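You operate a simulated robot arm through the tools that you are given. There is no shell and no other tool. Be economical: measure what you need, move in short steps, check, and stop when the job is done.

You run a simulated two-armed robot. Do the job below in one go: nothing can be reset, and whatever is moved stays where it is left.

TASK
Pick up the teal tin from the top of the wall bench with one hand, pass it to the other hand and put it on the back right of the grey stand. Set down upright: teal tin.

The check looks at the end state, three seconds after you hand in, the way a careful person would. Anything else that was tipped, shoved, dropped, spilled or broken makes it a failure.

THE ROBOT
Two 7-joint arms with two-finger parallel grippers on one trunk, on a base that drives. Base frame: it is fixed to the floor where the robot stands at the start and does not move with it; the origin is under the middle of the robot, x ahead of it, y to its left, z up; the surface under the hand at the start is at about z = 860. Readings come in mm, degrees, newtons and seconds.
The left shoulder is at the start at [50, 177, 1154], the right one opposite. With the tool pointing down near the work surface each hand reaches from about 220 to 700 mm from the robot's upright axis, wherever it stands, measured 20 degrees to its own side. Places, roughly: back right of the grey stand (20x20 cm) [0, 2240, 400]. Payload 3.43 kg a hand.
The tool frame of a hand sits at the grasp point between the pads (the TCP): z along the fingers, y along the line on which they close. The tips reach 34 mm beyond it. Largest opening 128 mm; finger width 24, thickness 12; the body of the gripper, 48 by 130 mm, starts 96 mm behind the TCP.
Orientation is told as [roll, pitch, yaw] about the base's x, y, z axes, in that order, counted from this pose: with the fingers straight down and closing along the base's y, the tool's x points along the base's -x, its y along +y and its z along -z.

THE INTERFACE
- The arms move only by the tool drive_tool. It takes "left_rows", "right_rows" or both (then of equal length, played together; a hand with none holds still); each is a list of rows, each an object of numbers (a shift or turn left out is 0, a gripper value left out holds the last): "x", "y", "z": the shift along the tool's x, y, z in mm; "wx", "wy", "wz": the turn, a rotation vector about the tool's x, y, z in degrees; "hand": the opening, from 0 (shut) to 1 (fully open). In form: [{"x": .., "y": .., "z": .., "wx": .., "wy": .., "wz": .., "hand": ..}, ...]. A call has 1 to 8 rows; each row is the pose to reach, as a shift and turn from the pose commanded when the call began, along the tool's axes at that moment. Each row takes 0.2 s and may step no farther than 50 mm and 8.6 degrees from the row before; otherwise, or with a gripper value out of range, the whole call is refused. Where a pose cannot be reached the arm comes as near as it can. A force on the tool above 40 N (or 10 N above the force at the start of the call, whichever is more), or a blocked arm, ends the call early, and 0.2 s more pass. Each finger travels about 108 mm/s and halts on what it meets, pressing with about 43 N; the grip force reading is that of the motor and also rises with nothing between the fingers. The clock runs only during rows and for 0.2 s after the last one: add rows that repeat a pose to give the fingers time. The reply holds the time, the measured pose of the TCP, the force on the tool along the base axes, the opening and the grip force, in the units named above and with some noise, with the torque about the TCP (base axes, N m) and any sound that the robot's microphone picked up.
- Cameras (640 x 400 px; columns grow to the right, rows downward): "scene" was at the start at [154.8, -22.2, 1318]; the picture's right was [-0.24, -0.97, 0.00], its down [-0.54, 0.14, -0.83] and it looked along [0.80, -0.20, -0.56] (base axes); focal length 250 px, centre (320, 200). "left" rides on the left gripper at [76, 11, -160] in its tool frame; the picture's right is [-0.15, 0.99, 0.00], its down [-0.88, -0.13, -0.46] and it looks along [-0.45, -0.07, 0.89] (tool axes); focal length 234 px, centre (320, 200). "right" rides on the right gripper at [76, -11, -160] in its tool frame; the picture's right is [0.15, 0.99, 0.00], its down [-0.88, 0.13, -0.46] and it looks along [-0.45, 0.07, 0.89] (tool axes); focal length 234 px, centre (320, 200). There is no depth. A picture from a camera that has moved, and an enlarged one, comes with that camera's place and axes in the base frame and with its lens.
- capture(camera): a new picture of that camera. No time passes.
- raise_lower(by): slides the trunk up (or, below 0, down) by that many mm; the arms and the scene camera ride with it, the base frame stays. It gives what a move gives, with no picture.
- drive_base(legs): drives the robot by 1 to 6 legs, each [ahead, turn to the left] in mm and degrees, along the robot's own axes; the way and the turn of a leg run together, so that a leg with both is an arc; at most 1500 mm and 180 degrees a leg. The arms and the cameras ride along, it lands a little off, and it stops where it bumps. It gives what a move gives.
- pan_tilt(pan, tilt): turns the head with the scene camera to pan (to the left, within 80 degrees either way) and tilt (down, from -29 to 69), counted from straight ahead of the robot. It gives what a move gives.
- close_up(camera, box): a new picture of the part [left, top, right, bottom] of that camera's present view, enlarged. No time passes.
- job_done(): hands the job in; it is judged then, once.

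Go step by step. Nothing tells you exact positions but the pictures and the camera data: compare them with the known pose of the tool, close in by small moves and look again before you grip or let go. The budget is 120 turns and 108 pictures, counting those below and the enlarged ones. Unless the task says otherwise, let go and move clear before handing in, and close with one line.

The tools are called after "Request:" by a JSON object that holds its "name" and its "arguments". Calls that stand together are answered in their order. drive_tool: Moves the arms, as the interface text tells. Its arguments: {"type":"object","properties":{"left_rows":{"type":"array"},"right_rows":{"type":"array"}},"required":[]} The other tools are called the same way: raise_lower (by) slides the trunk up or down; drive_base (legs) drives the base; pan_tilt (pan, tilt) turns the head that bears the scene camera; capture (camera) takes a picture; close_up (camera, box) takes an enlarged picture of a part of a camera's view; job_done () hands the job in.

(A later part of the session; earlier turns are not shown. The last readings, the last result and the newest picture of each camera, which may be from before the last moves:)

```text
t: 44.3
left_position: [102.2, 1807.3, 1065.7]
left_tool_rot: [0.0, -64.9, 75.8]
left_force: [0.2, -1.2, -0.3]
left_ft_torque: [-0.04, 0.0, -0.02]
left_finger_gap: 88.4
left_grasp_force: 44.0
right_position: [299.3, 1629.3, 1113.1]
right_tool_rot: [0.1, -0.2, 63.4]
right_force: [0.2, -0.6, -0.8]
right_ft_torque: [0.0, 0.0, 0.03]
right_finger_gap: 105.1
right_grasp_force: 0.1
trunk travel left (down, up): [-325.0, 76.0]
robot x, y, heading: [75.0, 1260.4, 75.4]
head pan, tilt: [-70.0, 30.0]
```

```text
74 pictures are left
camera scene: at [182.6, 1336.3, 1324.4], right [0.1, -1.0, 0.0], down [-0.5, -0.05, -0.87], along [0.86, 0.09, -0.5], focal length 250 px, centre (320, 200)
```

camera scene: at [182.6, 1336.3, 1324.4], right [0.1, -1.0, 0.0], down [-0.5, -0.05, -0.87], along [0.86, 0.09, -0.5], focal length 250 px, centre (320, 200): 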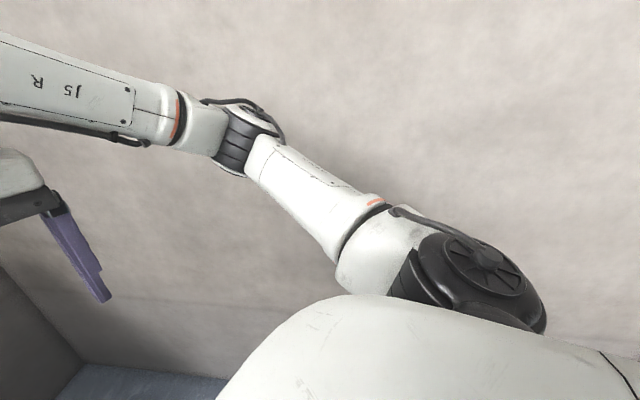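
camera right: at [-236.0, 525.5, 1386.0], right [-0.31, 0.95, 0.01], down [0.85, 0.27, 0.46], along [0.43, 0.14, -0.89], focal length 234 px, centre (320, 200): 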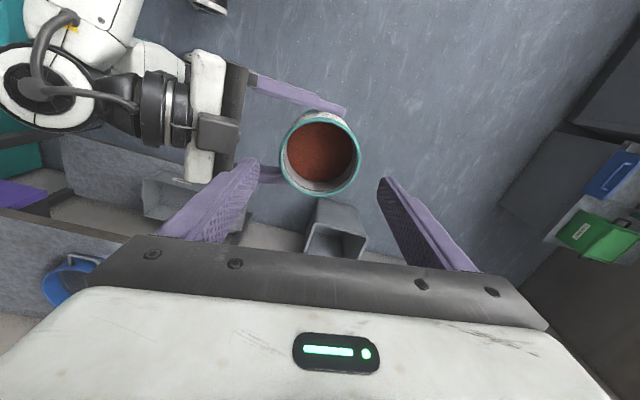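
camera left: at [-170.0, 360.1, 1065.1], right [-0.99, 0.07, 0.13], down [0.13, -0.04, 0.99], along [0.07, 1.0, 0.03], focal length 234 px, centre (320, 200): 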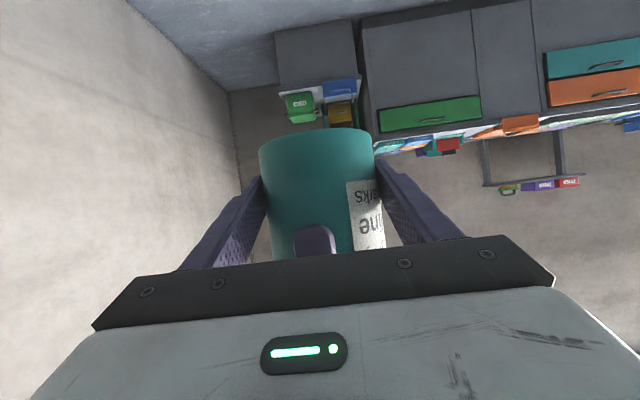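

The elbow is closer in now. I'll take a route that enters the pocket with the right arm always turned away from the wall: forward, turn left, back up, turn right a bit, and forward to about (320, 1640).

Request:
{"name": "drive_base", "arguments": {"legs": [[326, -1], [0, 86], [-220, 0]]}}

Request:
{"name": "pan_tilt", "arguments": {"pan": -40, "tilt": 40}}

Request:
{"name": "capture", "arguments": {"camera": "scene"}}

```text
t: 51.5
left_position: [-179.0, 1573.6, 1065.2]
left_tool_rot: [0.0, -65.0, 160.9]
left_force: [0.8, 0.4, 0.1]
left_ft_torque: [-0.02, -0.05, 0.02]
left_finger_gap: 88.8
left_grasp_force: 43.0
right_position: [15.8, 1755.6, 1112.9]
right_tool_rot: [0.1, -0.2, 148.7]
right_force: [-1.3, 0.4, 0.1]
right_ft_torque: [0.02, 0.05, 0.03]
right_finger_gap: 105.1
right_grasp_force: 0.2
trunk travel left (down, up): [-325.0, 76.0]
robot x, y, heading: [365.6, 1500.2, 160.7]
head pan, tilt: [-70.0, 30.0]
```

```text
t: 52.4
left_position: [-177.4, 1574.8, 1065.8]
left_tool_rot: [0.0, -64.8, 160.9]
left_force: [0.2, 1.0, 0.1]
left_ft_torque: [-0.01, -0.06, 0.01]
left_finger_gap: 88.8
left_grasp_force: 43.0
right_position: [15.8, 1755.3, 1113.3]
right_tool_rot: [0.2, -0.2, 148.6]
right_force: [0.2, 0.0, -0.6]
right_ft_torque: [0.02, -0.01, -0.03]
right_finger_gap: 104.9
right_grasp_force: 0.0
trunk travel left (down, up): [-325.0, 76.0]
robot x, y, heading: [365.4, 1504.3, 160.8]
head pan, tilt: [-40.0, 40.0]
```

```text
73 pictures are left
camera scene: at [255.4, 1597.7, 1309.1], right [0.86, 0.51, 0.0], down [0.33, -0.55, -0.77], along [-0.39, 0.66, -0.64], focal length 250 px, centre (320, 200)
```

scene: 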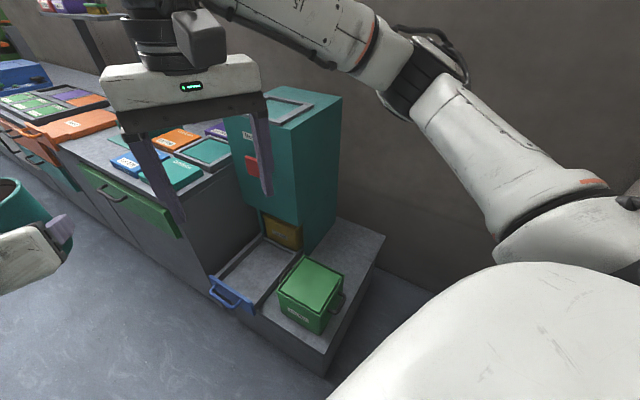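

The pose is as planned and the pocket is clear. I'll turn back right by 50° and creep ahead 140 mm.

Request:
{"name": "drive_base", "arguments": {"legs": [[0, -50], [140, 0]]}}

Request:
{"name": "pan_tilt", "arguments": {"pan": 30, "tilt": 45}}

Request:
{"name": "capture", "arguments": {"camera": "scene"}}

```text
t: 56.0
left_position: [27.7, 2098.9, 1065.5]
left_tool_rot: [0.1, -64.9, 110.3]
left_force: [-0.4, 0.7, -0.4]
left_ft_torque: [-0.03, -0.02, 0.03]
left_finger_gap: 88.4
left_grasp_force: 43.0
right_position: [291.9, 2064.1, 1113.4]
right_tool_rot: [0.2, -0.2, 98.1]
right_force: [-0.3, -0.1, -0.1]
right_ft_torque: [-0.04, -0.01, -0.01]
right_finger_gap: 105.0
right_grasp_force: 0.1
trunk travel left (down, up): [-325.0, 76.0]
robot x, y, heading: [317.4, 1632.5, 110.2]
head pan, tilt: [-40.0, 40.0]
```

```text
t: 57.4
left_position: [28.3, 2098.0, 1066.0]
left_tool_rot: [0.0, -64.8, 110.3]
left_force: [0.3, 0.6, 1.2]
left_ft_torque: [-0.08, -0.02, 0.01]
left_finger_gap: 88.5
left_grasp_force: 42.6
right_position: [291.8, 2064.0, 1113.6]
right_tool_rot: [0.1, -0.2, 98.1]
right_force: [-0.2, -0.3, 0.6]
right_ft_torque: [0.01, -0.01, 0.02]
right_finger_gap: 105.1
right_grasp_force: 0.1
trunk travel left (down, up): [-325.0, 76.0]
robot x, y, heading: [321.3, 1633.7, 110.2]
head pan, tilt: [30.0, 45.0]
```

```text
72 pictures are left
camera scene: at [230.7, 1749.5, 1301.8], right [0.64, 0.77, 0.0], down [0.54, -0.45, -0.71], along [-0.54, 0.45, -0.71], focal length 250 px, centre (320, 200)
```

scene: 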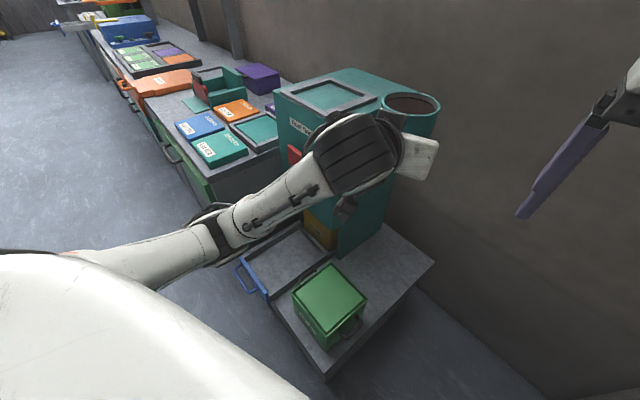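

I now have a clear view: the free area spans x -145 to 112 and y 2080 to 2448, and I aim for (10, 2245). I'll turn the left tool 40° to the left about the vertical so it comes in from the stand's right side.

Request:
{"name": "drive_tool", "arguments": {"left_rows": [{"wx": -7.25, "wz": -3.38}, {"wx": -14.5, "wz": -6.76}, {"wx": -21.75, "wz": -10.14}, {"wx": -29, "wz": -13.52}, {"wx": -36.25, "wz": -16.9}, {"wx": -36.25, "wz": -16.9}]}}

Request:
{"name": "capture", "arguments": {"camera": "scene"}}

```text
t: 58.8
left_position: [28.1, 2098.1, 1066.0]
left_tool_rot: [-0.1, -64.9, 150.4]
left_force: [-0.8, 0.4, -0.3]
left_ft_torque: [-0.01, -0.11, -0.03]
left_finger_gap: 88.3
left_grasp_force: 42.5
right_position: [292.4, 2064.4, 1112.4]
right_tool_rot: [0.1, -0.2, 98.1]
right_force: [-0.2, 0.0, 0.4]
right_ft_torque: [-0.02, 0.03, -0.01]
right_finger_gap: 105.2
right_grasp_force: 0.1
trunk travel left (down, up): [-325.0, 76.0]
robot x, y, heading: [320.0, 1634.6, 110.3]
head pan, tilt: [30.0, 45.0]
```

```text
71 pictures are left
camera scene: at [230.5, 1749.3, 1301.8], right [0.64, 0.77, 0.0], down [0.54, -0.45, -0.71], along [-0.54, 0.45, -0.71], focal length 250 px, centre (320, 200)
```

scene: 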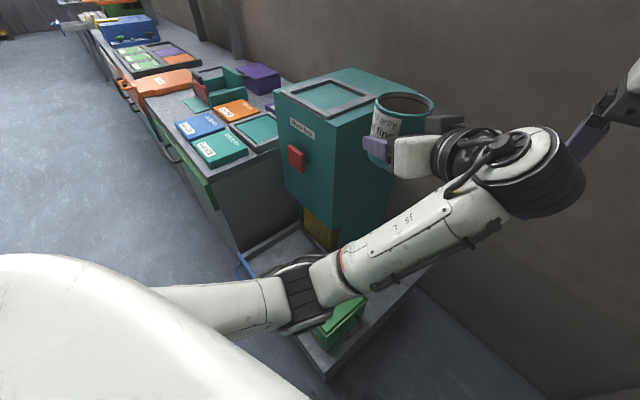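

The left wrist has come near the right hand, so I'll move the right hand a little outward and back first.

Request:
{"name": "drive_tool", "arguments": {"right_rows": [{"x": 10, "y": -20}, {"x": 25, "y": -45}, {"x": 45, "y": -70}, {"x": 65, "y": -90}, {"x": 65, "y": -90}]}}

Request:
{"name": "pan_tilt", "arguments": {"pan": -20, "tilt": 45}}

Request:
{"name": "capture", "arguments": {"camera": "scene"}}

```text
t: 60.0
left_position: [28.7, 2097.8, 1066.9]
left_tool_rot: [0.1, -64.8, 150.2]
left_force: [0.5, -0.1, -0.4]
left_ft_torque: [-0.02, -0.05, -0.03]
left_finger_gap: 88.2
left_grasp_force: 43.1
right_position: [390.0, 2013.0, 1112.7]
right_tool_rot: [0.2, -0.3, 98.1]
right_force: [-0.2, -0.7, 0.3]
right_ft_torque: [0.02, 0.01, 0.01]
right_finger_gap: 104.8
right_grasp_force: 0.0
trunk travel left (down, up): [-325.0, 76.0]
robot x, y, heading: [317.3, 1631.6, 110.3]
head pan, tilt: [30.0, 45.0]
```

```text
t: 61.2
left_position: [29.4, 2098.0, 1065.9]
left_tool_rot: [0.1, -64.9, 150.2]
left_force: [-0.1, 0.8, -0.2]
left_ft_torque: [0.01, 0.0, -0.01]
left_finger_gap: 88.7
left_grasp_force: 43.0
right_position: [389.6, 2011.5, 1111.7]
right_tool_rot: [0.2, -0.2, 98.1]
right_force: [0.2, 0.7, -0.1]
right_ft_torque: [-0.02, 0.0, -0.03]
right_finger_gap: 105.1
right_grasp_force: 0.0
trunk travel left (down, up): [-325.0, 76.0]
robot x, y, heading: [316.8, 1633.3, 110.0]
head pan, tilt: [-20.0, 45.0]
```

```text
70 pictures are left
camera scene: at [292.7, 1778.7, 1301.8], right [1.0, 0.0, 0.0], down [0.0, -0.71, -0.71], along [0.0, 0.71, -0.71], focal length 250 px, centre (320, 200)
```

scene: 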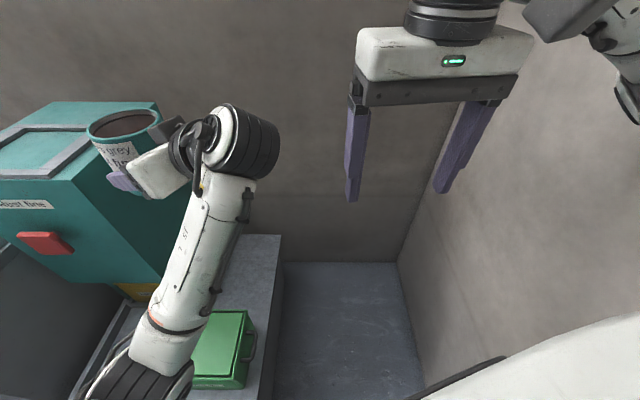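

The right hand is clear. I'll now move the tin horizontally over the target at this height, then look before lowering the trunk.

Request:
{"name": "drive_tool", "arguments": {"left_rows": [{"x": -6.5, "y": -23, "z": 14}, {"x": -13, "y": -47, "z": 28}, {"x": -19.5, "y": -70, "z": 42}, {"x": -26, "y": -94, "z": 56}, {"x": -32.6, "y": -117, "z": 69.8}, {"x": -32.6, "y": -117, "z": 69.8}]}}

Request:
{"name": "pan_tilt", "arguments": {"pan": 15, "tilt": 50}}

Request:
{"name": "capture", "arguments": {"camera": "scene"}}

```text
t: 62.1
left_position: [-16.2, 2153.9, 947.4]
left_tool_rot: [20.0, -57.9, 136.4]
left_force: [0.0, -1.2, -0.4]
left_ft_torque: [0.0, -0.07, -0.04]
left_finger_gap: 88.5
left_grasp_force: 43.6
right_position: [389.7, 2012.4, 1112.6]
right_tool_rot: [0.1, -0.2, 98.1]
right_force: [0.2, 0.0, -0.4]
right_ft_torque: [0.01, 0.03, -0.02]
right_finger_gap: 104.9
right_grasp_force: 0.0
trunk travel left (down, up): [-325.0, 76.0]
robot x, y, heading: [314.9, 1631.9, 110.3]
head pan, tilt: [-20.0, 45.0]
stopped in row 4 (left hand): the arm was blocked; the commanded pose is now the measured one
```

```text
t: 63.1
left_position: [-17.0, 2153.7, 949.3]
left_tool_rot: [20.0, -58.2, 136.5]
left_force: [-1.1, -1.4, 0.2]
left_ft_torque: [-0.02, -0.03, 0.03]
left_finger_gap: 88.5
left_grasp_force: 43.0
right_position: [390.0, 2011.8, 1112.6]
right_tool_rot: [0.2, -0.2, 98.0]
right_force: [0.3, 0.2, 0.1]
right_ft_torque: [-0.04, 0.0, 0.02]
right_finger_gap: 104.9
right_grasp_force: 0.1
trunk travel left (down, up): [-325.0, 76.0]
robot x, y, heading: [321.7, 1635.1, 110.4]
head pan, tilt: [15.0, 50.0]
```

```text
69 pictures are left
camera scene: at [248.7, 1760.4, 1294.9], right [0.82, 0.58, 0.0], down [0.44, -0.63, -0.64], along [-0.37, 0.53, -0.77], focal length 250 px, centre (320, 200)
```

scene: 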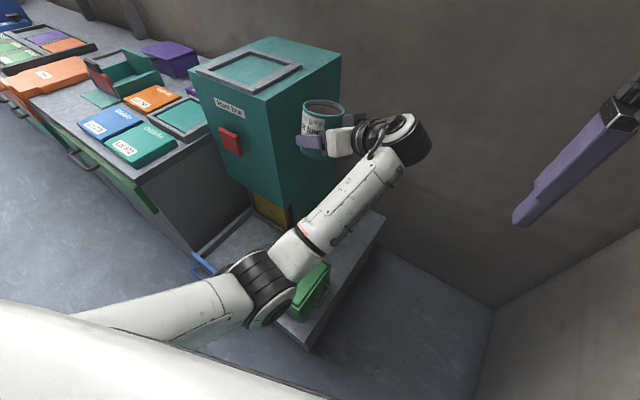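

The arm swung off (probably a joint limit), so the tin is tilted about 10° and lower than meant, but nothing shows contact. I'll first bring it level again in place.

Request:
{"name": "drive_tool", "arguments": {"left_rows": [{"wx": 2, "wy": -1.4, "wz": -1.9}, {"wx": 4, "wy": -2.8, "wz": -3.8}, {"wx": 6, "wy": -4.1, "wz": -5.6}, {"wx": 8, "wy": -5.5, "wz": -7.5}, {"wx": 8, "wy": -5.5, "wz": -7.5}]}}

Request:
{"name": "capture", "arguments": {"camera": "scene"}}

```text
t: 64.3
left_position: [-13.5, 2154.9, 950.6]
left_tool_rot: [-0.6, -64.8, 150.4]
left_force: [-0.2, 0.2, 0.3]
left_ft_torque: [-0.04, -0.1, -0.01]
left_finger_gap: 88.5
left_grasp_force: 42.7
right_position: [389.5, 2012.8, 1112.4]
right_tool_rot: [0.1, -0.2, 98.1]
right_force: [0.2, 0.7, 0.4]
right_ft_torque: [0.03, 0.03, -0.02]
right_finger_gap: 105.2
right_grasp_force: 0.0
trunk travel left (down, up): [-325.0, 76.0]
robot x, y, heading: [316.5, 1634.3, 110.2]
head pan, tilt: [15.0, 50.0]
```

```text
68 pictures are left
camera scene: at [248.6, 1760.4, 1294.9], right [0.82, 0.58, 0.0], down [0.44, -0.63, -0.64], along [-0.37, 0.52, -0.77], focal length 250 px, centre (320, 200)
```

scene: 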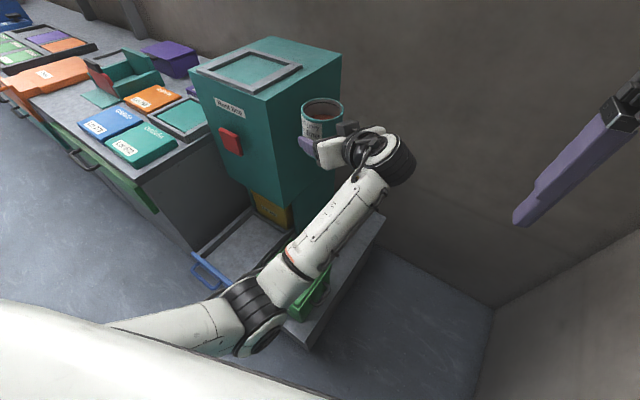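

The tin is level again. I'll lower the trunk in stages, since the straight drop is clear of the box and the stand.

Request:
{"name": "raise_lower", "arguments": {"by": -200}}

Request:
{"name": "capture", "arguments": {"camera": "scene"}}

Request:
{"name": "capture", "arguments": {"camera": "left"}}

```text
t: 66.5
left_position: [-14.0, 2155.0, 750.7]
left_tool_rot: [-0.5, -64.9, 150.2]
left_force: [0.1, 0.4, 0.2]
left_ft_torque: [-0.03, -0.04, 0.0]
left_finger_gap: 88.5
left_grasp_force: 42.6
right_position: [390.0, 2012.7, 912.4]
right_tool_rot: [0.0, -0.2, 98.1]
right_force: [0.1, 0.7, -0.1]
right_ft_torque: [-0.01, -0.02, 0.01]
right_finger_gap: 105.0
right_grasp_force: 0.0
trunk travel left (down, up): [-125.0, 276.0]
robot x, y, heading: [321.9, 1634.7, 110.0]
head pan, tilt: [15.0, 50.0]
```

```text
67 pictures are left
camera scene: at [248.7, 1760.2, 1095.0], right [0.82, 0.58, 0.0], down [0.44, -0.63, -0.64], along [-0.37, 0.52, -0.77], focal length 250 px, centre (320, 200)
```

scene: 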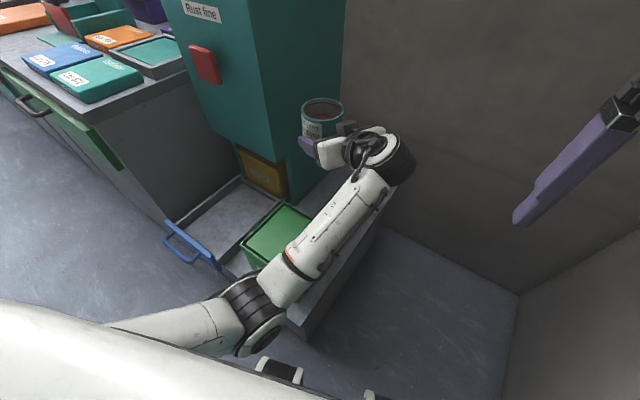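

```text
66 pictures are left
camera left: at [134.7, 2056.4, 748.5], right [-0.55, -0.82, 0.13], down [0.1, 0.09, 0.99], along [-0.83, 0.56, 0.03], focal length 234 px, centre (320, 200)
```

left: 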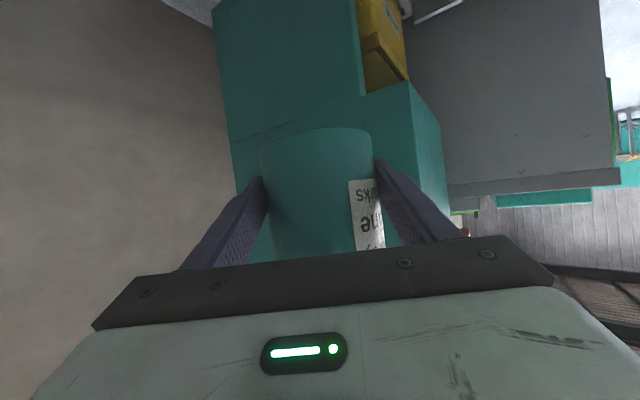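

The grip is unchanged. I'll extend toward the target in a small trial step to see whether the arm follows properly.

Request:
{"name": "drive_tool", "arguments": {"left_rows": [{"y": -10}, {"y": -20}, {"y": -30}, {"y": -30}]}}

```text
t: 67.5
left_position: [-8.2, 2176.8, 741.2]
left_tool_rot: [2.6, -64.8, 148.2]
left_force: [-0.2, -0.4, 0.3]
left_ft_torque: [0.0, -0.03, 0.03]
left_finger_gap: 88.4
left_grasp_force: 43.1
right_position: [389.7, 2010.7, 912.1]
right_tool_rot: [0.1, -0.2, 98.1]
right_force: [-0.6, -0.9, -0.2]
right_ft_torque: [0.01, 0.0, 0.01]
right_finger_gap: 104.8
right_grasp_force: 0.1
trunk travel left (down, up): [-125.0, 276.0]
robot x, y, heading: [320.6, 1634.4, 110.4]
head pan, tilt: [15.0, 50.0]
```

The arm lags behind the command. I'll hold for a moment to see if it settles onto the commanded pose.

Request:
{"name": "drive_tool", "arguments": {"left_rows": [{}, {}, {}]}}

```text
t: 68.3
left_position: [-8.2, 2176.3, 742.1]
left_tool_rot: [2.1, -65.0, 148.6]
left_force: [0.7, 0.2, -0.1]
left_ft_torque: [-0.03, -0.03, 0.0]
left_finger_gap: 88.2
left_grasp_force: 42.5
right_position: [389.2, 2012.8, 912.0]
right_tool_rot: [0.1, -0.2, 98.2]
right_force: [0.0, 0.7, -1.1]
right_ft_torque: [0.02, -0.01, -0.02]
right_finger_gap: 105.0
right_grasp_force: 0.2
trunk travel left (down, up): [-125.0, 276.0]
robot x, y, heading: [318.5, 1632.9, 110.2]
head pan, tilt: [15.0, 50.0]
```

It stays offset, as if a link is touching something. I'll zoom in on the wrist.

Request:
{"name": "close_up", "arguments": {"camera": "scene", "box": [180, 80, 436, 370]}}

Request:
{"name": "close_up", "arguments": {"camera": "scene", "box": [290, 90, 430, 190]}}

```text
1.38 times, centred on (308, 225) of scene
camera zoom: at [248.7, 1760.3, 1094.9], right [0.82, 0.58, 0.0], down [0.44, -0.63, -0.64], along [-0.37, 0.52, -0.77], focal length 345 px, centre (337, 166)
```

zoom: 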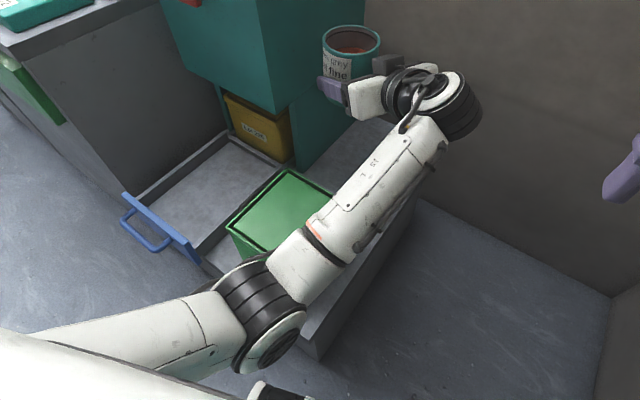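

```text
4.00 times, centred on (360, 140) of scene
camera zoom: at [248.7, 1760.3, 1094.9], right [0.82, 0.58, 0.0], down [0.44, -0.63, -0.64], along [-0.37, 0.52, -0.77], focal length 1001 px, centre (160, 440)
```

zoom: 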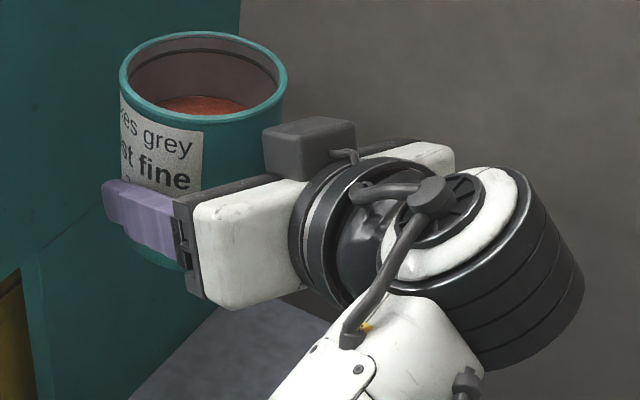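

The gripper is bent back against its own forearm, which is what blocks it. Pointing about 130° instead of 150° relieves that and still clears the green box, so I'll turn the tool back by 20°.

Request:
{"name": "drive_tool", "arguments": {"left_rows": [{"wx": 6, "wz": 2.8}, {"wx": 12, "wz": 5.6}, {"wx": 18.1, "wz": 8.5}, {"wx": 18.1, "wz": 8.5}]}}

```text
t: 69.3
left_position: [1.6, 2181.6, 750.1]
left_tool_rot: [-0.4, -64.8, 130.3]
left_force: [0.6, -0.1, 0.0]
left_ft_torque: [-0.03, -0.01, -0.03]
left_finger_gap: 88.4
left_grasp_force: 43.8
right_position: [389.6, 2011.8, 911.2]
right_tool_rot: [0.1, -0.2, 98.1]
right_force: [0.4, -0.3, 1.0]
right_ft_torque: [-0.03, 0.01, 0.02]
right_finger_gap: 105.0
right_grasp_force: 0.0
trunk travel left (down, up): [-125.0, 276.0]
robot x, y, heading: [316.6, 1637.1, 110.3]
head pan, tilt: [15.0, 50.0]
```

The arm now follows exactly. I'll move horizontally over the target spot at about (40, 2275).

Request:
{"name": "drive_tool", "arguments": {"left_rows": [{"x": -3.5, "y": -22, "z": 7.7}, {"x": -7.2, "y": -44, "z": 15.4}, {"x": -10.8, "y": -66, "z": 23}, {"x": -14.4, "y": -88.6, "z": 30.8}, {"x": -14.4, "y": -88.6, "z": 30.8}]}}

Request:
{"name": "capture", "arguments": {"camera": "scene"}}

```text
t: 70.7
left_position: [18.1, 2236.6, 678.0]
left_tool_rot: [9.9, -60.4, 123.2]
left_force: [-0.2, -0.1, 0.1]
left_ft_torque: [0.01, -0.06, -0.01]
left_finger_gap: 88.6
left_grasp_force: 42.9
right_position: [389.8, 2012.1, 912.1]
right_tool_rot: [0.1, -0.2, 98.1]
right_force: [0.4, 0.3, -0.6]
right_ft_torque: [0.0, -0.03, -0.05]
right_finger_gap: 105.2
right_grasp_force: 0.0
trunk travel left (down, up): [-125.0, 276.0]
robot x, y, heading: [318.2, 1629.0, 110.3]
head pan, tilt: [15.0, 50.0]
stopped in row 5 (left hand): the arm was blocked; the commanded pose is now the measured one
```

```text
63 pictures are left
camera scene: at [248.5, 1760.3, 1094.9], right [0.82, 0.58, 0.0], down [0.44, -0.63, -0.64], along [-0.37, 0.52, -0.77], focal length 250 px, centre (320, 200)
```

scene: 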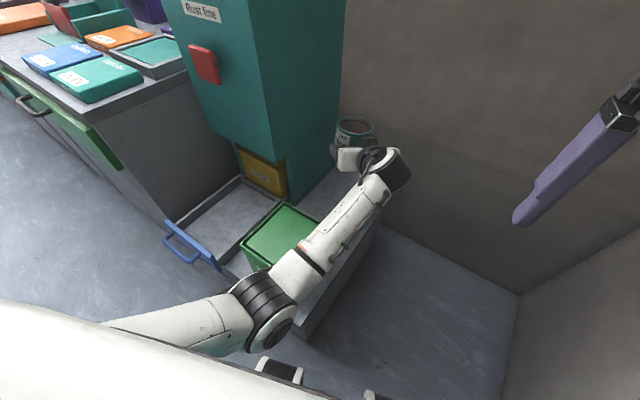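

Blocked again because the forearm climbs while the gripper points down, so they fold together. Lowering with the arm instead of the trunk should open that angle, so I'll level the tin and go down 80 mm here.

Request:
{"name": "drive_tool", "arguments": {"left_rows": [{"x": 10, "y": -1, "z": 5.5, "wx": 1, "wy": -1.1, "wz": -0.9}, {"x": 22, "y": -2.2, "z": 12.3, "wx": 2, "wy": -2.2, "wz": -1.8}, {"x": 34, "y": -3.3, "z": 19, "wx": 3, "wy": -3.3, "wz": -2.7}, {"x": 46, "y": -4.5, "z": 25.7, "wx": 3.84, "wy": -4.27, "wz": -3.5}, {"x": 58, "y": -5.6, "z": 32.4, "wx": 3.84, "wy": -4.27, "wz": -3.5}, {"x": 69.6, "y": -6.8, "z": 38.9, "wx": 3.84, "wy": -4.27, "wz": -3.5}, {"x": 69.6, "y": -6.8, "z": 38.9, "wx": 3.84, "wy": -4.27, "wz": -3.5}]}}

Request:
{"name": "capture", "arguments": {"camera": "scene"}}

Request:
{"name": "capture", "arguments": {"camera": "left"}}

```text
t: 72.3
left_position: [18.6, 2238.8, 602.3]
left_tool_rot: [-0.4, -65.3, 130.2]
left_force: [0.0, 1.2, -0.1]
left_ft_torque: [-0.03, -0.05, -0.04]
left_finger_gap: 88.4
left_grasp_force: 42.6
right_position: [389.8, 2012.3, 913.2]
right_tool_rot: [0.1, -0.3, 98.1]
right_force: [-0.3, -0.9, -0.2]
right_ft_torque: [0.04, 0.03, -0.01]
right_finger_gap: 105.1
right_grasp_force: 0.0
trunk travel left (down, up): [-125.0, 276.0]
robot x, y, heading: [317.0, 1635.6, 110.3]
head pan, tilt: [15.0, 50.0]
```

```text
62 pictures are left
camera scene: at [248.7, 1760.3, 1094.9], right [0.82, 0.58, 0.0], down [0.44, -0.63, -0.64], along [-0.37, 0.52, -0.77], focal length 250 px, centre (320, 200)
```

scene: 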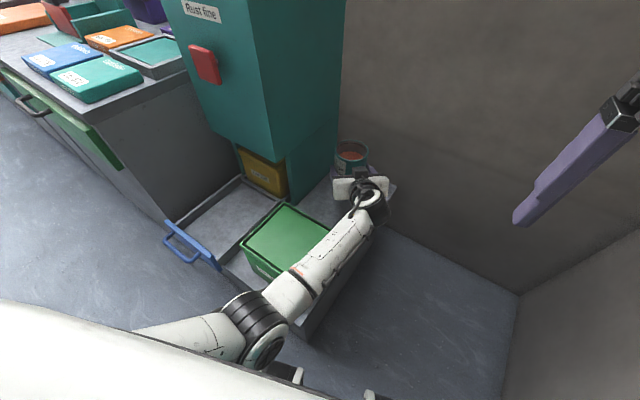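

```text
61 pictures are left
camera left: at [125.9, 2094.7, 598.6], right [-0.8, -0.59, 0.13], down [0.13, 0.05, 0.99], along [-0.59, 0.81, 0.04], focal length 234 px, centre (320, 200)
```

left: 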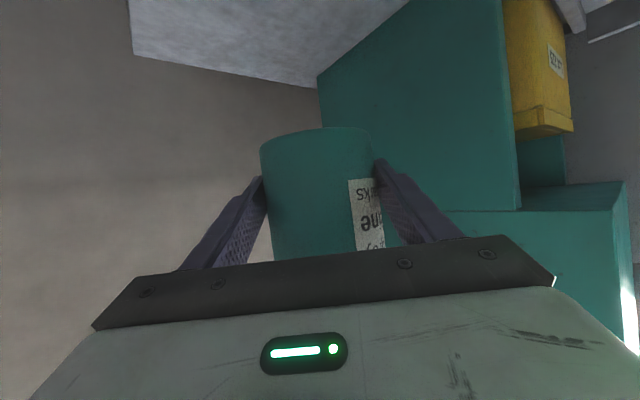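

The arm follows well now. I'll shift the last bit to the right to be over the target.

Request:
{"name": "drive_tool", "arguments": {"left_rows": [{"x": -0.6, "y": -14, "z": 1.4}, {"x": -1.2, "y": -28, "z": 2.7}, {"x": -1.9, "y": -43, "z": 4.1}, {"x": -1.9, "y": -43, "z": 4.1}]}}

```text
t: 73.5
left_position: [23.9, 2242.3, 556.8]
left_tool_rot: [7.4, -62.9, 124.7]
left_force: [0.7, 0.3, -0.2]
left_ft_torque: [-0.07, -0.07, -0.02]
left_finger_gap: 88.3
left_grasp_force: 43.3
right_position: [389.5, 2011.4, 911.7]
right_tool_rot: [0.1, -0.3, 98.0]
right_force: [-0.4, 0.0, -0.6]
right_ft_torque: [-0.03, -0.01, -0.01]
right_finger_gap: 105.2
right_grasp_force: 0.2
trunk travel left (down, up): [-125.0, 276.0]
robot x, y, heading: [320.9, 1633.7, 110.4]
head pan, tilt: [15.0, 50.0]
stopped in row 4 (left hand): the arm was blocked; the commanded pose is now the measured one
```

It balks whenever the arm itself moves to the right, but this spot is already inside the target area. I'll level the tin in place and then use a small turn of the base for a little more clearance to the green box.

Request:
{"name": "drive_tool", "arguments": {"left_rows": [{"wx": 0.9, "wy": -0.6, "wz": -0.8}, {"wx": 1.8, "wy": -1.3, "wz": -1.6}, {"wx": 2.63, "wy": -1.91, "wz": -2.46}, {"wx": 2.63, "wy": -1.91, "wz": -2.46}]}}

Request:
{"name": "drive_base", "arguments": {"legs": [[0, -3]]}}

Request:
{"name": "capture", "arguments": {"camera": "scene"}}

Request:
{"name": "capture", "arguments": {"camera": "left"}}

```text
t: 74.5
left_position: [28.1, 2243.4, 559.3]
left_tool_rot: [-0.6, -65.1, 130.2]
left_force: [0.1, -0.1, -0.6]
left_ft_torque: [-0.03, -0.03, 0.01]
left_finger_gap: 88.6
left_grasp_force: 43.5
right_position: [389.8, 2013.1, 912.4]
right_tool_rot: [0.1, -0.2, 98.1]
right_force: [-0.1, 0.1, 0.4]
right_ft_torque: [0.02, 0.02, 0.0]
right_finger_gap: 105.1
right_grasp_force: 0.0
trunk travel left (down, up): [-125.0, 276.0]
robot x, y, heading: [317.6, 1629.8, 110.1]
head pan, tilt: [15.0, 50.0]
```

```text
t: 75.3
left_position: [60.0, 2258.3, 559.9]
left_tool_rot: [-0.6, -65.1, 127.4]
left_force: [0.1, -0.4, -1.4]
left_ft_torque: [-0.05, -0.07, 0.02]
left_finger_gap: 88.3
left_grasp_force: 43.5
right_position: [409.7, 2007.9, 913.0]
right_tool_rot: [0.1, -0.2, 95.0]
right_force: [0.2, -0.4, -0.3]
right_ft_torque: [0.0, 0.05, -0.02]
right_finger_gap: 105.2
right_grasp_force: 0.0
trunk travel left (down, up): [-125.0, 276.0]
robot x, y, heading: [316.9, 1632.9, 106.9]
head pan, tilt: [15.0, 50.0]
```

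```text
60 pictures are left
camera scene: at [255.6, 1763.7, 1094.9], right [0.85, 0.53, 0.0], down [0.41, -0.65, -0.64], along [-0.34, 0.54, -0.77], focal length 250 px, centre (320, 200)
```

scene: 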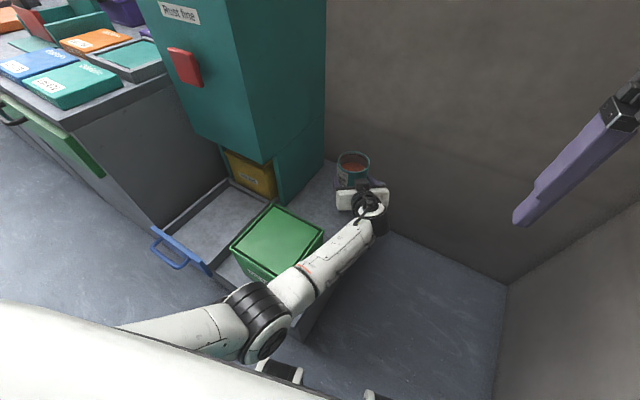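

```text
59 pictures are left
camera left: at [158.3, 2109.4, 557.5], right [-0.83, -0.54, 0.13], down [0.13, 0.04, 0.99], along [-0.54, 0.84, 0.03], focal length 234 px, centre (320, 200)
```

left: 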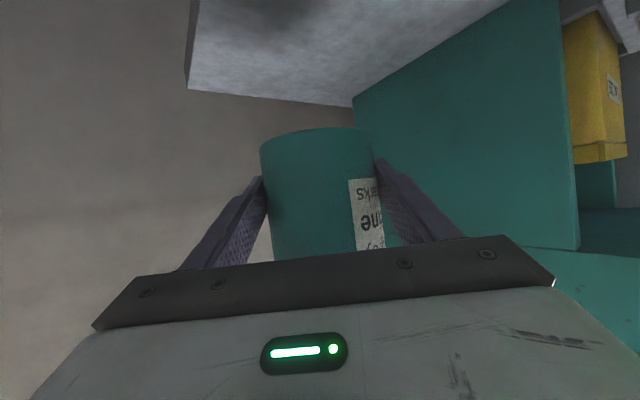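

The tin is now above roughly (48, 2270). I'll descend to about 30 mm above the stand, drifting 15 mm to the left, and check.

Request:
{"name": "drive_tool", "arguments": {"left_rows": [{"x": 13, "y": 2, "z": 7.7}, {"x": 26, "y": 4, "z": 15.4}, {"x": 39, "y": 6, "z": 23.1}, {"x": 52, "y": 8, "z": 30.8}, {"x": 65, "y": 10, "z": 38.6}, {"x": 77.7, "y": 11.9, "z": 46.3}, {"x": 77.7, "y": 11.9, "z": 46.3}]}}

Request:
{"name": "capture", "arguments": {"camera": "scene"}}

Request:
{"name": "capture", "arguments": {"camera": "left"}}

```text
t: 77.1
left_position: [23.5, 2239.6, 463.6]
left_tool_rot: [3.7, -63.9, 124.5]
left_force: [0.2, -0.6, 0.0]
left_ft_torque: [-0.04, -0.05, 0.01]
left_finger_gap: 88.3
left_grasp_force: 43.1
left hand out of reach, approached as far as the arm can: row 5, 6, 7
right_position: [409.0, 2007.8, 912.4]
right_tool_rot: [0.1, -0.2, 95.1]
right_force: [-0.1, 0.3, 0.3]
right_ft_torque: [-0.01, 0.0, 0.04]
right_finger_gap: 105.2
right_grasp_force: 0.1
trunk travel left (down, up): [-125.0, 276.0]
robot x, y, heading: [319.2, 1629.8, 107.2]
head pan, tilt: [15.0, 50.0]
stopped in row 7 (left hand): the arm was blocked; the commanded pose is now the measured one
```

```text
58 pictures are left
camera scene: at [255.4, 1763.7, 1094.9], right [0.85, 0.53, 0.0], down [0.41, -0.65, -0.64], along [-0.34, 0.54, -0.77], focal length 250 px, centre (320, 200)
```

scene: 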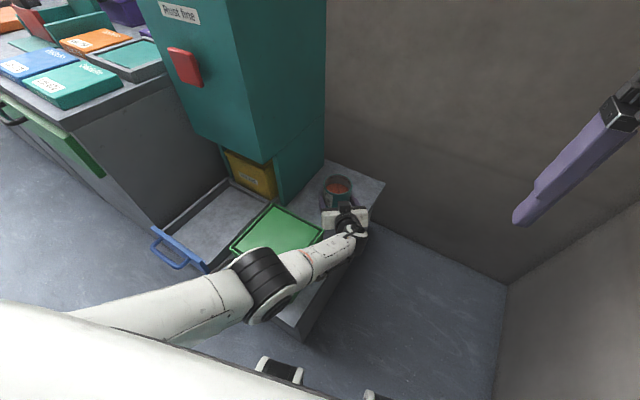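

```text
57 pictures are left
camera left: at [124.9, 2092.4, 465.2], right [-0.82, -0.56, 0.16], down [0.14, 0.08, 0.99], along [-0.56, 0.83, 0.01], focal length 234 px, centre (320, 200)
```

left: 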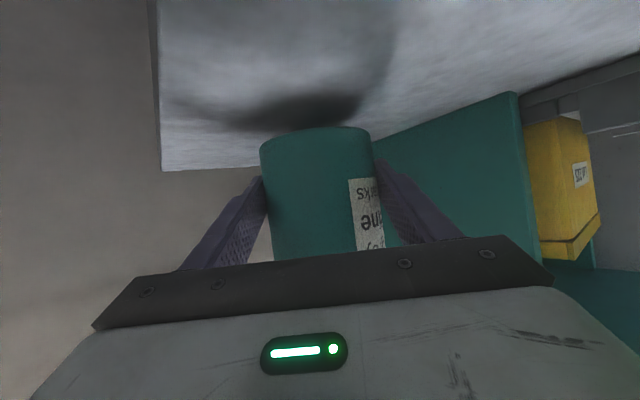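

The arm is at full stretch here, so the last part should come from the trunk. I'll raise and level the hand by about 45 mm first, then lower the trunk.

Request:
{"name": "drive_tool", "arguments": {"left_rows": [{"x": -10, "y": 0.3, "z": -5, "wx": 0.4, "wy": -0.3, "wz": -0.3}, {"x": -20, "y": 0.6, "z": -10, "wx": 0.8, "wy": -0.6, "wz": -0.6}, {"x": -30, "y": 1, "z": -15, "wx": 1.2, "wy": -0.8, "wz": -0.9}, {"x": -40.4, "y": 1.3, "z": -19.8, "wx": 1.44, "wy": -1.03, "wz": -1.11}, {"x": -40.4, "y": 1.3, "z": -19.8, "wx": 1.44, "wy": -1.03, "wz": -1.11}]}}

Request:
{"name": "capture", "arguments": {"camera": "scene"}}

```text
t: 78.3
left_position: [26.1, 2239.8, 512.1]
left_tool_rot: [-0.3, -65.0, 127.2]
left_force: [-1.0, -0.9, 0.7]
left_ft_torque: [-0.06, -0.05, 0.02]
left_finger_gap: 88.4
left_grasp_force: 42.9
right_position: [409.2, 2008.0, 913.3]
right_tool_rot: [0.1, -0.1, 95.0]
right_force: [0.1, -0.4, -0.4]
right_ft_torque: [0.0, -0.01, 0.01]
right_finger_gap: 105.0
right_grasp_force: 0.0
trunk travel left (down, up): [-125.0, 276.0]
robot x, y, heading: [319.6, 1635.1, 107.5]
head pan, tilt: [15.0, 50.0]
```

```text
56 pictures are left
camera scene: at [255.5, 1763.7, 1094.9], right [0.85, 0.53, 0.0], down [0.41, -0.65, -0.64], along [-0.34, 0.54, -0.77], focal length 250 px, centre (320, 200)
```

scene: 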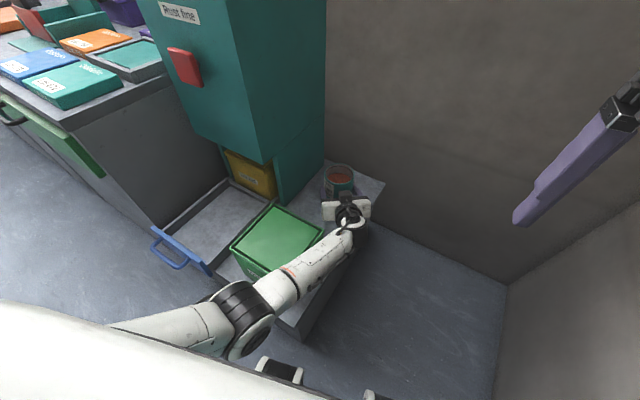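

Level again with the tin above about (18, 2250). A further 2° base turn to the right gives more room beside the green box, and then I'll lower the trunk by 45 mm.

Request:
{"name": "drive_base", "arguments": {"legs": [[0, -2]]}}

Request:
{"name": "raise_lower", "arguments": {"by": -45}}

Request:
{"name": "capture", "arguments": {"camera": "scene"}}

Request:
{"name": "capture", "arguments": {"camera": "left"}}

```text
t: 79.2
left_position: [41.2, 2248.0, 508.2]
left_tool_rot: [-0.3, -64.7, 125.7]
left_force: [0.0, -1.2, 0.1]
left_ft_torque: [-0.05, 0.01, -0.02]
left_finger_gap: 88.4
left_grasp_force: 42.9
right_position: [412.1, 2004.3, 909.9]
right_tool_rot: [-0.5, 0.1, 94.9]
right_force: [-0.9, -0.7, 0.1]
right_ft_torque: [-0.02, 0.0, -0.04]
right_finger_gap: 105.2
right_grasp_force: 0.1
trunk travel left (down, up): [-125.0, 276.0]
robot x, y, heading: [315.1, 1635.1, 106.0]
head pan, tilt: [15.0, 50.0]
stopped in leg 1: the robot was blocked; the commanded pose is now the measured one
```

```text
t: 80.0
left_position: [41.6, 2248.0, 464.6]
left_tool_rot: [-0.7, -64.9, 126.1]
left_force: [0.4, -0.2, 0.3]
left_ft_torque: [-0.05, -0.04, 0.0]
left_finger_gap: 88.2
left_grasp_force: 42.9
right_position: [411.7, 2004.5, 865.9]
right_tool_rot: [-0.5, 0.1, 94.6]
right_force: [0.0, -0.1, -0.5]
right_ft_torque: [-0.04, -0.02, 0.01]
right_finger_gap: 104.6
right_grasp_force: 0.0
trunk travel left (down, up): [-80.0, 321.0]
robot x, y, heading: [314.9, 1629.7, 105.9]
head pan, tilt: [15.0, 50.0]
```

```text
55 pictures are left
camera scene: at [253.1, 1764.4, 1049.2], right [0.86, 0.52, 0.0], down [0.4, -0.66, -0.64], along [-0.33, 0.55, -0.77], focal length 250 px, centre (320, 200)
```

scene: 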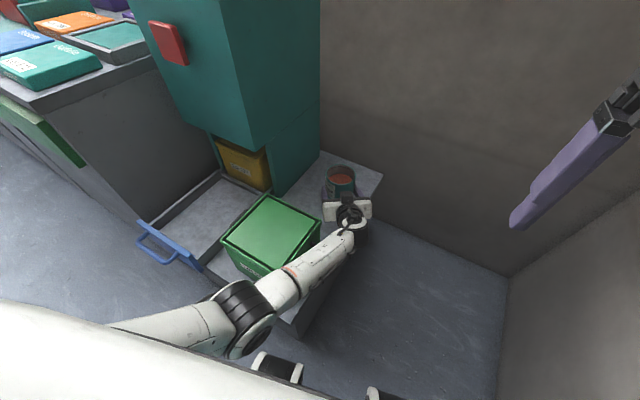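

```text
54 pictures are left
camera left: at [135.6, 2096.8, 461.9], right [-0.84, -0.52, 0.13], down [0.12, 0.04, 0.99], along [-0.52, 0.85, 0.03], focal length 234 px, centre (320, 200)
```

left: 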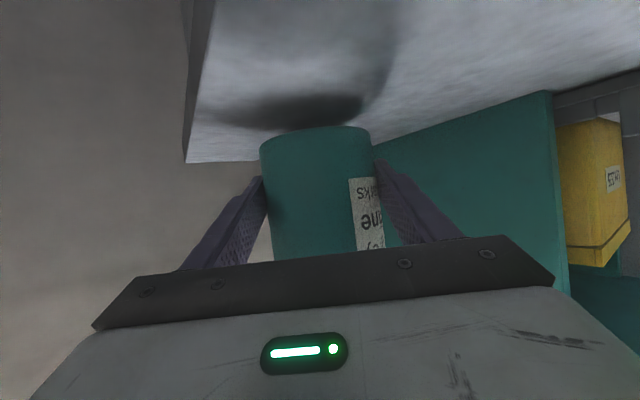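

The base turn stopped early, most likely because the right elbow touched the wall. I'll zoom in on the left forearm and box, and look right.

Request:
{"name": "close_up", "arguments": {"camera": "scene", "box": [200, 140, 400, 340]}}

Request:
{"name": "pan_tilt", "arguments": {"pan": -75, "tilt": 20}}

Request:
{"name": "capture", "arguments": {"camera": "scene"}}

```text
2.00 times, centred on (300, 240) of scene
camera zoom: at [253.1, 1764.4, 1049.2], right [0.86, 0.52, 0.0], down [0.4, -0.66, -0.64], along [-0.33, 0.55, -0.77], focal length 500 px, centre (360, 120)
```

zoom: 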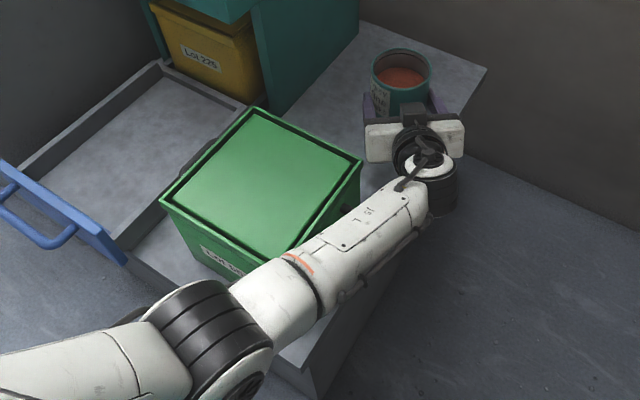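

```text
t: 81.7
left_position: [41.1, 2246.9, 463.6]
left_tool_rot: [-0.7, -65.0, 126.1]
left_force: [0.0, -0.5, -0.5]
left_ft_torque: [-0.07, 0.01, -0.02]
left_finger_gap: 88.1
left_grasp_force: 42.9
right_position: [412.7, 2003.1, 865.6]
right_tool_rot: [-0.5, 0.0, 94.7]
right_force: [1.1, 0.7, 0.1]
right_ft_torque: [0.01, 0.02, -0.01]
right_finger_gap: 105.0
right_grasp_force: 0.0
trunk travel left (down, up): [-80.0, 321.0]
robot x, y, heading: [317.1, 1631.6, 106.1]
head pan, tilt: [-75.0, 20.0]
```

```text
52 pictures are left
camera scene: at [372.3, 1747.2, 1095.8], right [0.52, -0.86, 0.0], down [-0.29, -0.18, -0.94], along [0.81, 0.49, -0.34], focal length 250 px, centre (320, 200)
```

scene: 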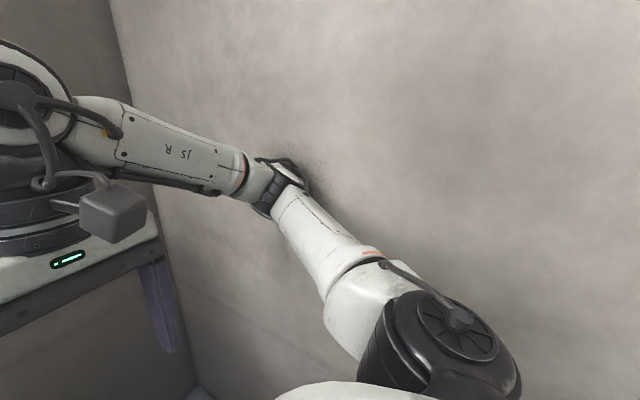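

Confirmed: only the right elbow touches the bare wall. I'll bring the right hand inward to relieve that, then lower the trunk another 15 mm and look.

Request:
{"name": "drive_tool", "arguments": {"right_rows": [{"x": -10, "y": 12}, {"x": -25, "y": 30}, {"x": -40, "y": 50}, {"x": -40, "y": 50}]}}

Request:
{"name": "raise_lower", "arguments": {"by": -15}}

Request:
{"name": "pan_tilt", "arguments": {"pan": 15, "tilt": 50}}

Request:
{"name": "close_up", "arguments": {"camera": "scene", "box": [200, 140, 400, 340]}}

Request:
{"name": "capture", "arguments": {"camera": "left"}}

```text
t: 82.7
left_position: [42.4, 2248.7, 465.6]
left_tool_rot: [-0.2, -65.1, 125.4]
left_force: [-0.2, 1.1, 0.5]
left_ft_torque: [-0.05, -0.01, -0.02]
left_finger_gap: 88.1
left_grasp_force: 42.8
right_position: [361.3, 2041.0, 865.8]
right_tool_rot: [-0.3, 0.1, 94.6]
right_force: [0.9, -0.4, 0.1]
right_ft_torque: [-0.01, 0.0, 0.0]
right_finger_gap: 104.9
right_grasp_force: 0.1
trunk travel left (down, up): [-80.0, 321.0]
robot x, y, heading: [318.6, 1633.0, 106.3]
head pan, tilt: [-75.0, 20.0]
```

```text
t: 83.3
left_position: [42.7, 2248.2, 449.9]
left_tool_rot: [-0.2, -65.1, 125.6]
left_force: [0.1, 0.9, -0.3]
left_ft_torque: [-0.04, -0.03, 0.01]
left_finger_gap: 87.9
left_grasp_force: 42.6
right_position: [361.8, 2040.6, 851.0]
right_tool_rot: [-0.4, 0.1, 94.6]
right_force: [-1.7, -0.5, 0.6]
right_ft_torque: [0.0, 0.01, 0.01]
right_finger_gap: 105.0
right_grasp_force: 0.1
trunk travel left (down, up): [-65.0, 336.0]
robot x, y, heading: [317.5, 1634.4, 106.0]
head pan, tilt: [-75.0, 20.0]
```

```text
t: 85.0
left_position: [41.1, 2248.2, 450.3]
left_tool_rot: [-0.1, -65.0, 125.6]
left_force: [0.0, 0.0, 0.4]
left_ft_torque: [-0.08, -0.02, -0.01]
left_finger_gap: 88.1
left_grasp_force: 42.7
right_position: [362.2, 2039.7, 849.1]
right_tool_rot: [-0.3, 0.0, 94.6]
right_force: [0.5, -0.2, 0.0]
right_ft_torque: [-0.01, 0.01, 0.03]
right_finger_gap: 105.1
right_grasp_force: 0.1
trunk travel left (down, up): [-65.0, 336.0]
robot x, y, heading: [314.0, 1630.2, 105.7]
head pan, tilt: [15.0, 50.0]
```

```text
2.00 times, centred on (300, 240) of scene
camera zoom: at [256.9, 1765.7, 1034.9], right [0.86, 0.52, 0.0], down [0.39, -0.66, -0.64], along [-0.33, 0.55, -0.77], focal length 500 px, centre (360, 120)
```

zoom: 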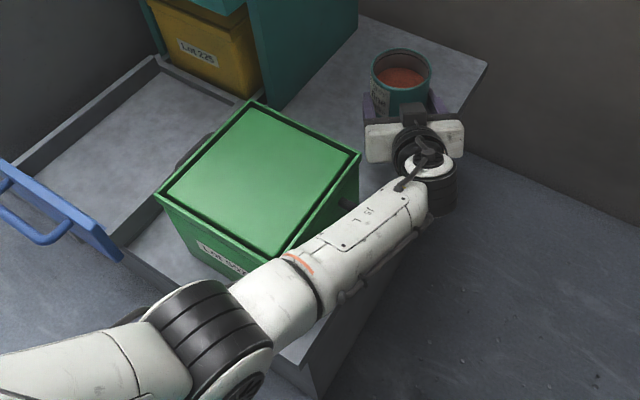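

```text
50 pictures are left
camera left: at [136.8, 2097.3, 447.7], right [-0.84, -0.52, 0.13], down [0.13, 0.04, 0.99], along [-0.52, 0.85, 0.03], focal length 234 px, centre (320, 200)
```

left: 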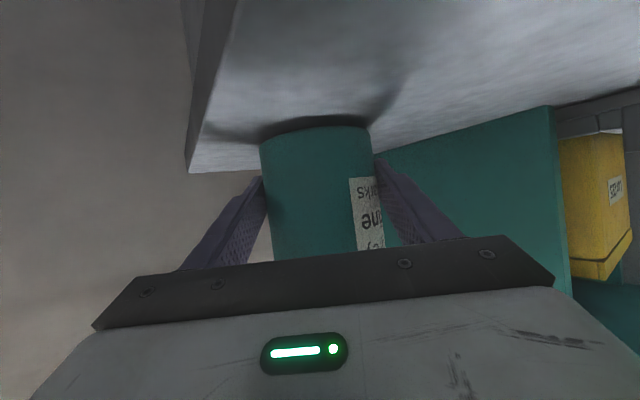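

The tin is about 9 mm above the stand with its shadow nearly joined. I'll lower in small arm steps and watch the force.

Request:
{"name": "drive_tool", "arguments": {"left_rows": [{"x": 1.8, "z": 0.85}, {"x": 3.6, "z": 1.7}, {"x": 5.4, "z": 2.5}, {"x": 5.4, "z": 2.5}]}}

Request:
{"name": "close_up", "arguments": {"camera": "left", "box": [220, 90, 420, 200]}}

```text
t: 86.0
left_position: [41.6, 2247.4, 443.6]
left_tool_rot: [-0.1, -65.0, 125.6]
left_force: [-0.4, -1.0, 0.0]
left_ft_torque: [-0.04, -0.05, -0.01]
left_finger_gap: 88.0
left_grasp_force: 43.0
right_position: [359.9, 2040.0, 850.0]
right_tool_rot: [-0.4, -0.1, 94.7]
right_force: [0.0, -0.7, -0.7]
right_ft_torque: [-0.01, -0.02, -0.02]
right_finger_gap: 104.8
right_grasp_force: 0.0
trunk travel left (down, up): [-65.0, 336.0]
robot x, y, heading: [316.6, 1631.2, 106.2]
head pan, tilt: [15.0, 50.0]
```

```text
3.20 times, centred on (320, 145) of left
camera zoom: at [136.7, 2097.4, 441.9], right [-0.84, -0.52, 0.13], down [0.13, 0.04, 0.99], along [-0.52, 0.85, 0.03], focal length 749 px, centre (320, 376)
```

zoom: 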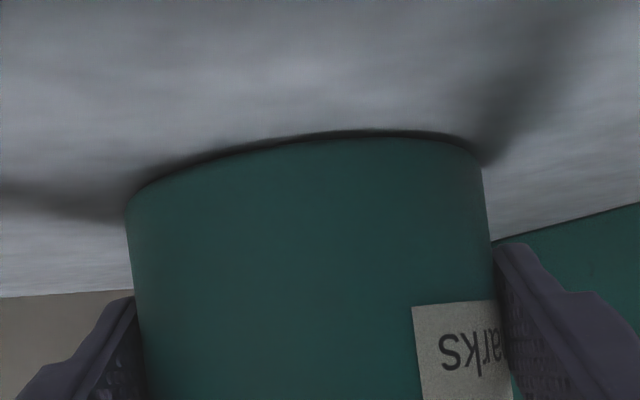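

A sliver of gap remains. I'll go down another 4 mm in 1 mm steps.

Request:
{"name": "drive_tool", "arguments": {"left_rows": [{"x": 0.9, "z": 0.42}, {"x": 1.8, "z": 0.85}, {"x": 2.7, "z": 1.27}, {"x": 3.6, "z": 1.7}, {"x": 3.6, "z": 1.7}]}}

Request:
{"name": "close_up", "arguments": {"camera": "left", "box": [220, 90, 420, 200]}}

```text
t: 87.2
left_position: [42.1, 2250.2, 444.0]
left_tool_rot: [-0.3, -65.4, 125.7]
left_force: [-0.7, 0.5, 10.3]
left_ft_torque: [-0.37, -0.02, 0.03]
left_finger_gap: 88.0
left_grasp_force: 42.9
right_position: [362.6, 2039.4, 850.2]
right_tool_rot: [-0.2, 0.0, 94.8]
right_force: [0.3, -0.9, 0.5]
right_ft_torque: [0.01, 0.02, -0.01]
right_finger_gap: 104.9
right_grasp_force: 0.1
trunk travel left (down, up): [-65.0, 336.0]
robot x, y, heading: [319.6, 1633.4, 106.1]
head pan, tilt: [15.0, 50.0]
```

```text
3.20 times, centred on (320, 145) of left
camera zoom: at [136.6, 2098.6, 439.9], right [-0.84, -0.52, 0.13], down [0.13, 0.04, 0.99], along [-0.52, 0.85, 0.04], focal length 749 px, centre (320, 376)
```

zoom: 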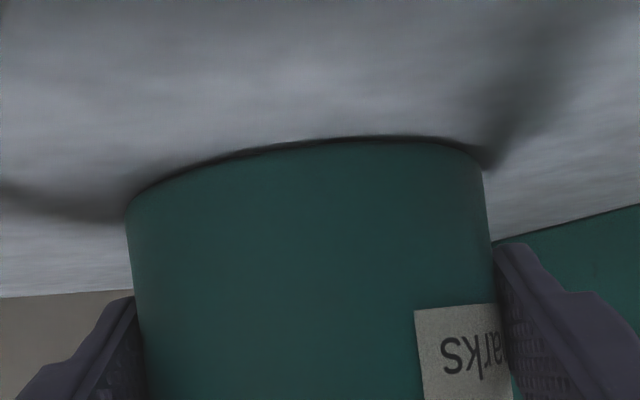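

Contact: 10 N upward, so the tin rests on the stand. I'll ease up 2 mm to relieve the press and open the left hand gradually.

Request:
{"name": "drive_tool", "arguments": {"left_rows": [{"x": -1.8, "z": -0.85}, {"x": -1.8, "z": -0.85}, {"x": -1.8, "z": -0.85, "hand": 0.72}, {"x": -1.8, "z": -0.85, "hand": 0.78}, {"x": -1.8, "z": -0.85, "hand": 0.88}, {"x": -1.8, "z": -0.85, "hand": 0.88}]}}

Request:
{"name": "capture", "arguments": {"camera": "left"}}

Request:
{"name": "close_up", "arguments": {"camera": "scene", "box": [280, 130, 420, 230]}}

```text
t: 88.6
left_position: [42.4, 2249.4, 441.8]
left_tool_rot: [-0.2, -65.1, 125.5]
left_force: [0.2, -0.2, 0.6]
left_ft_torque: [0.0, 0.02, -0.02]
left_finger_gap: 112.4
left_grasp_force: 0.1
right_position: [361.8, 2041.5, 849.5]
right_tool_rot: [-0.3, 0.0, 94.6]
right_force: [-0.5, 0.0, 0.7]
right_ft_torque: [0.03, -0.01, -0.01]
right_finger_gap: 105.1
right_grasp_force: 0.2
trunk travel left (down, up): [-65.0, 336.0]
robot x, y, heading: [316.4, 1634.6, 105.7]
head pan, tilt: [15.0, 50.0]
```

```text
47 pictures are left
camera left: at [136.9, 2097.5, 440.1], right [-0.84, -0.52, 0.13], down [0.13, 0.04, 0.99], along [-0.52, 0.85, 0.03], focal length 234 px, centre (320, 200)
```

left: 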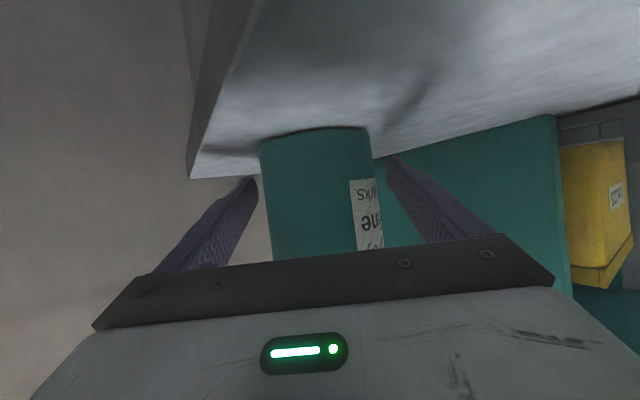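

```text
4.00 times, centred on (350, 180) of scene
camera zoom: at [257.0, 1765.4, 1035.0], right [0.86, 0.52, 0.0], down [0.39, -0.66, -0.64], along [-0.33, 0.55, -0.77], focal length 1001 px, centre (200, 280)
```

zoom: 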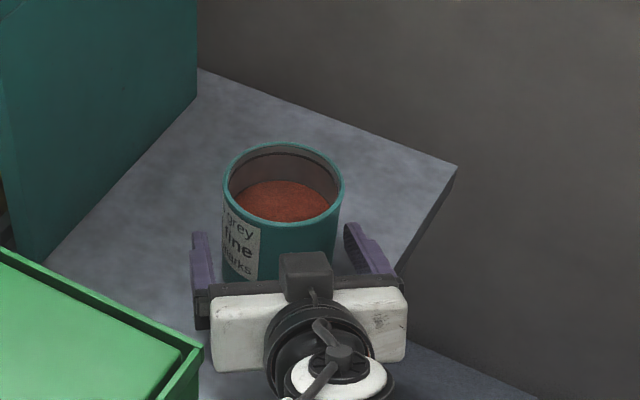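

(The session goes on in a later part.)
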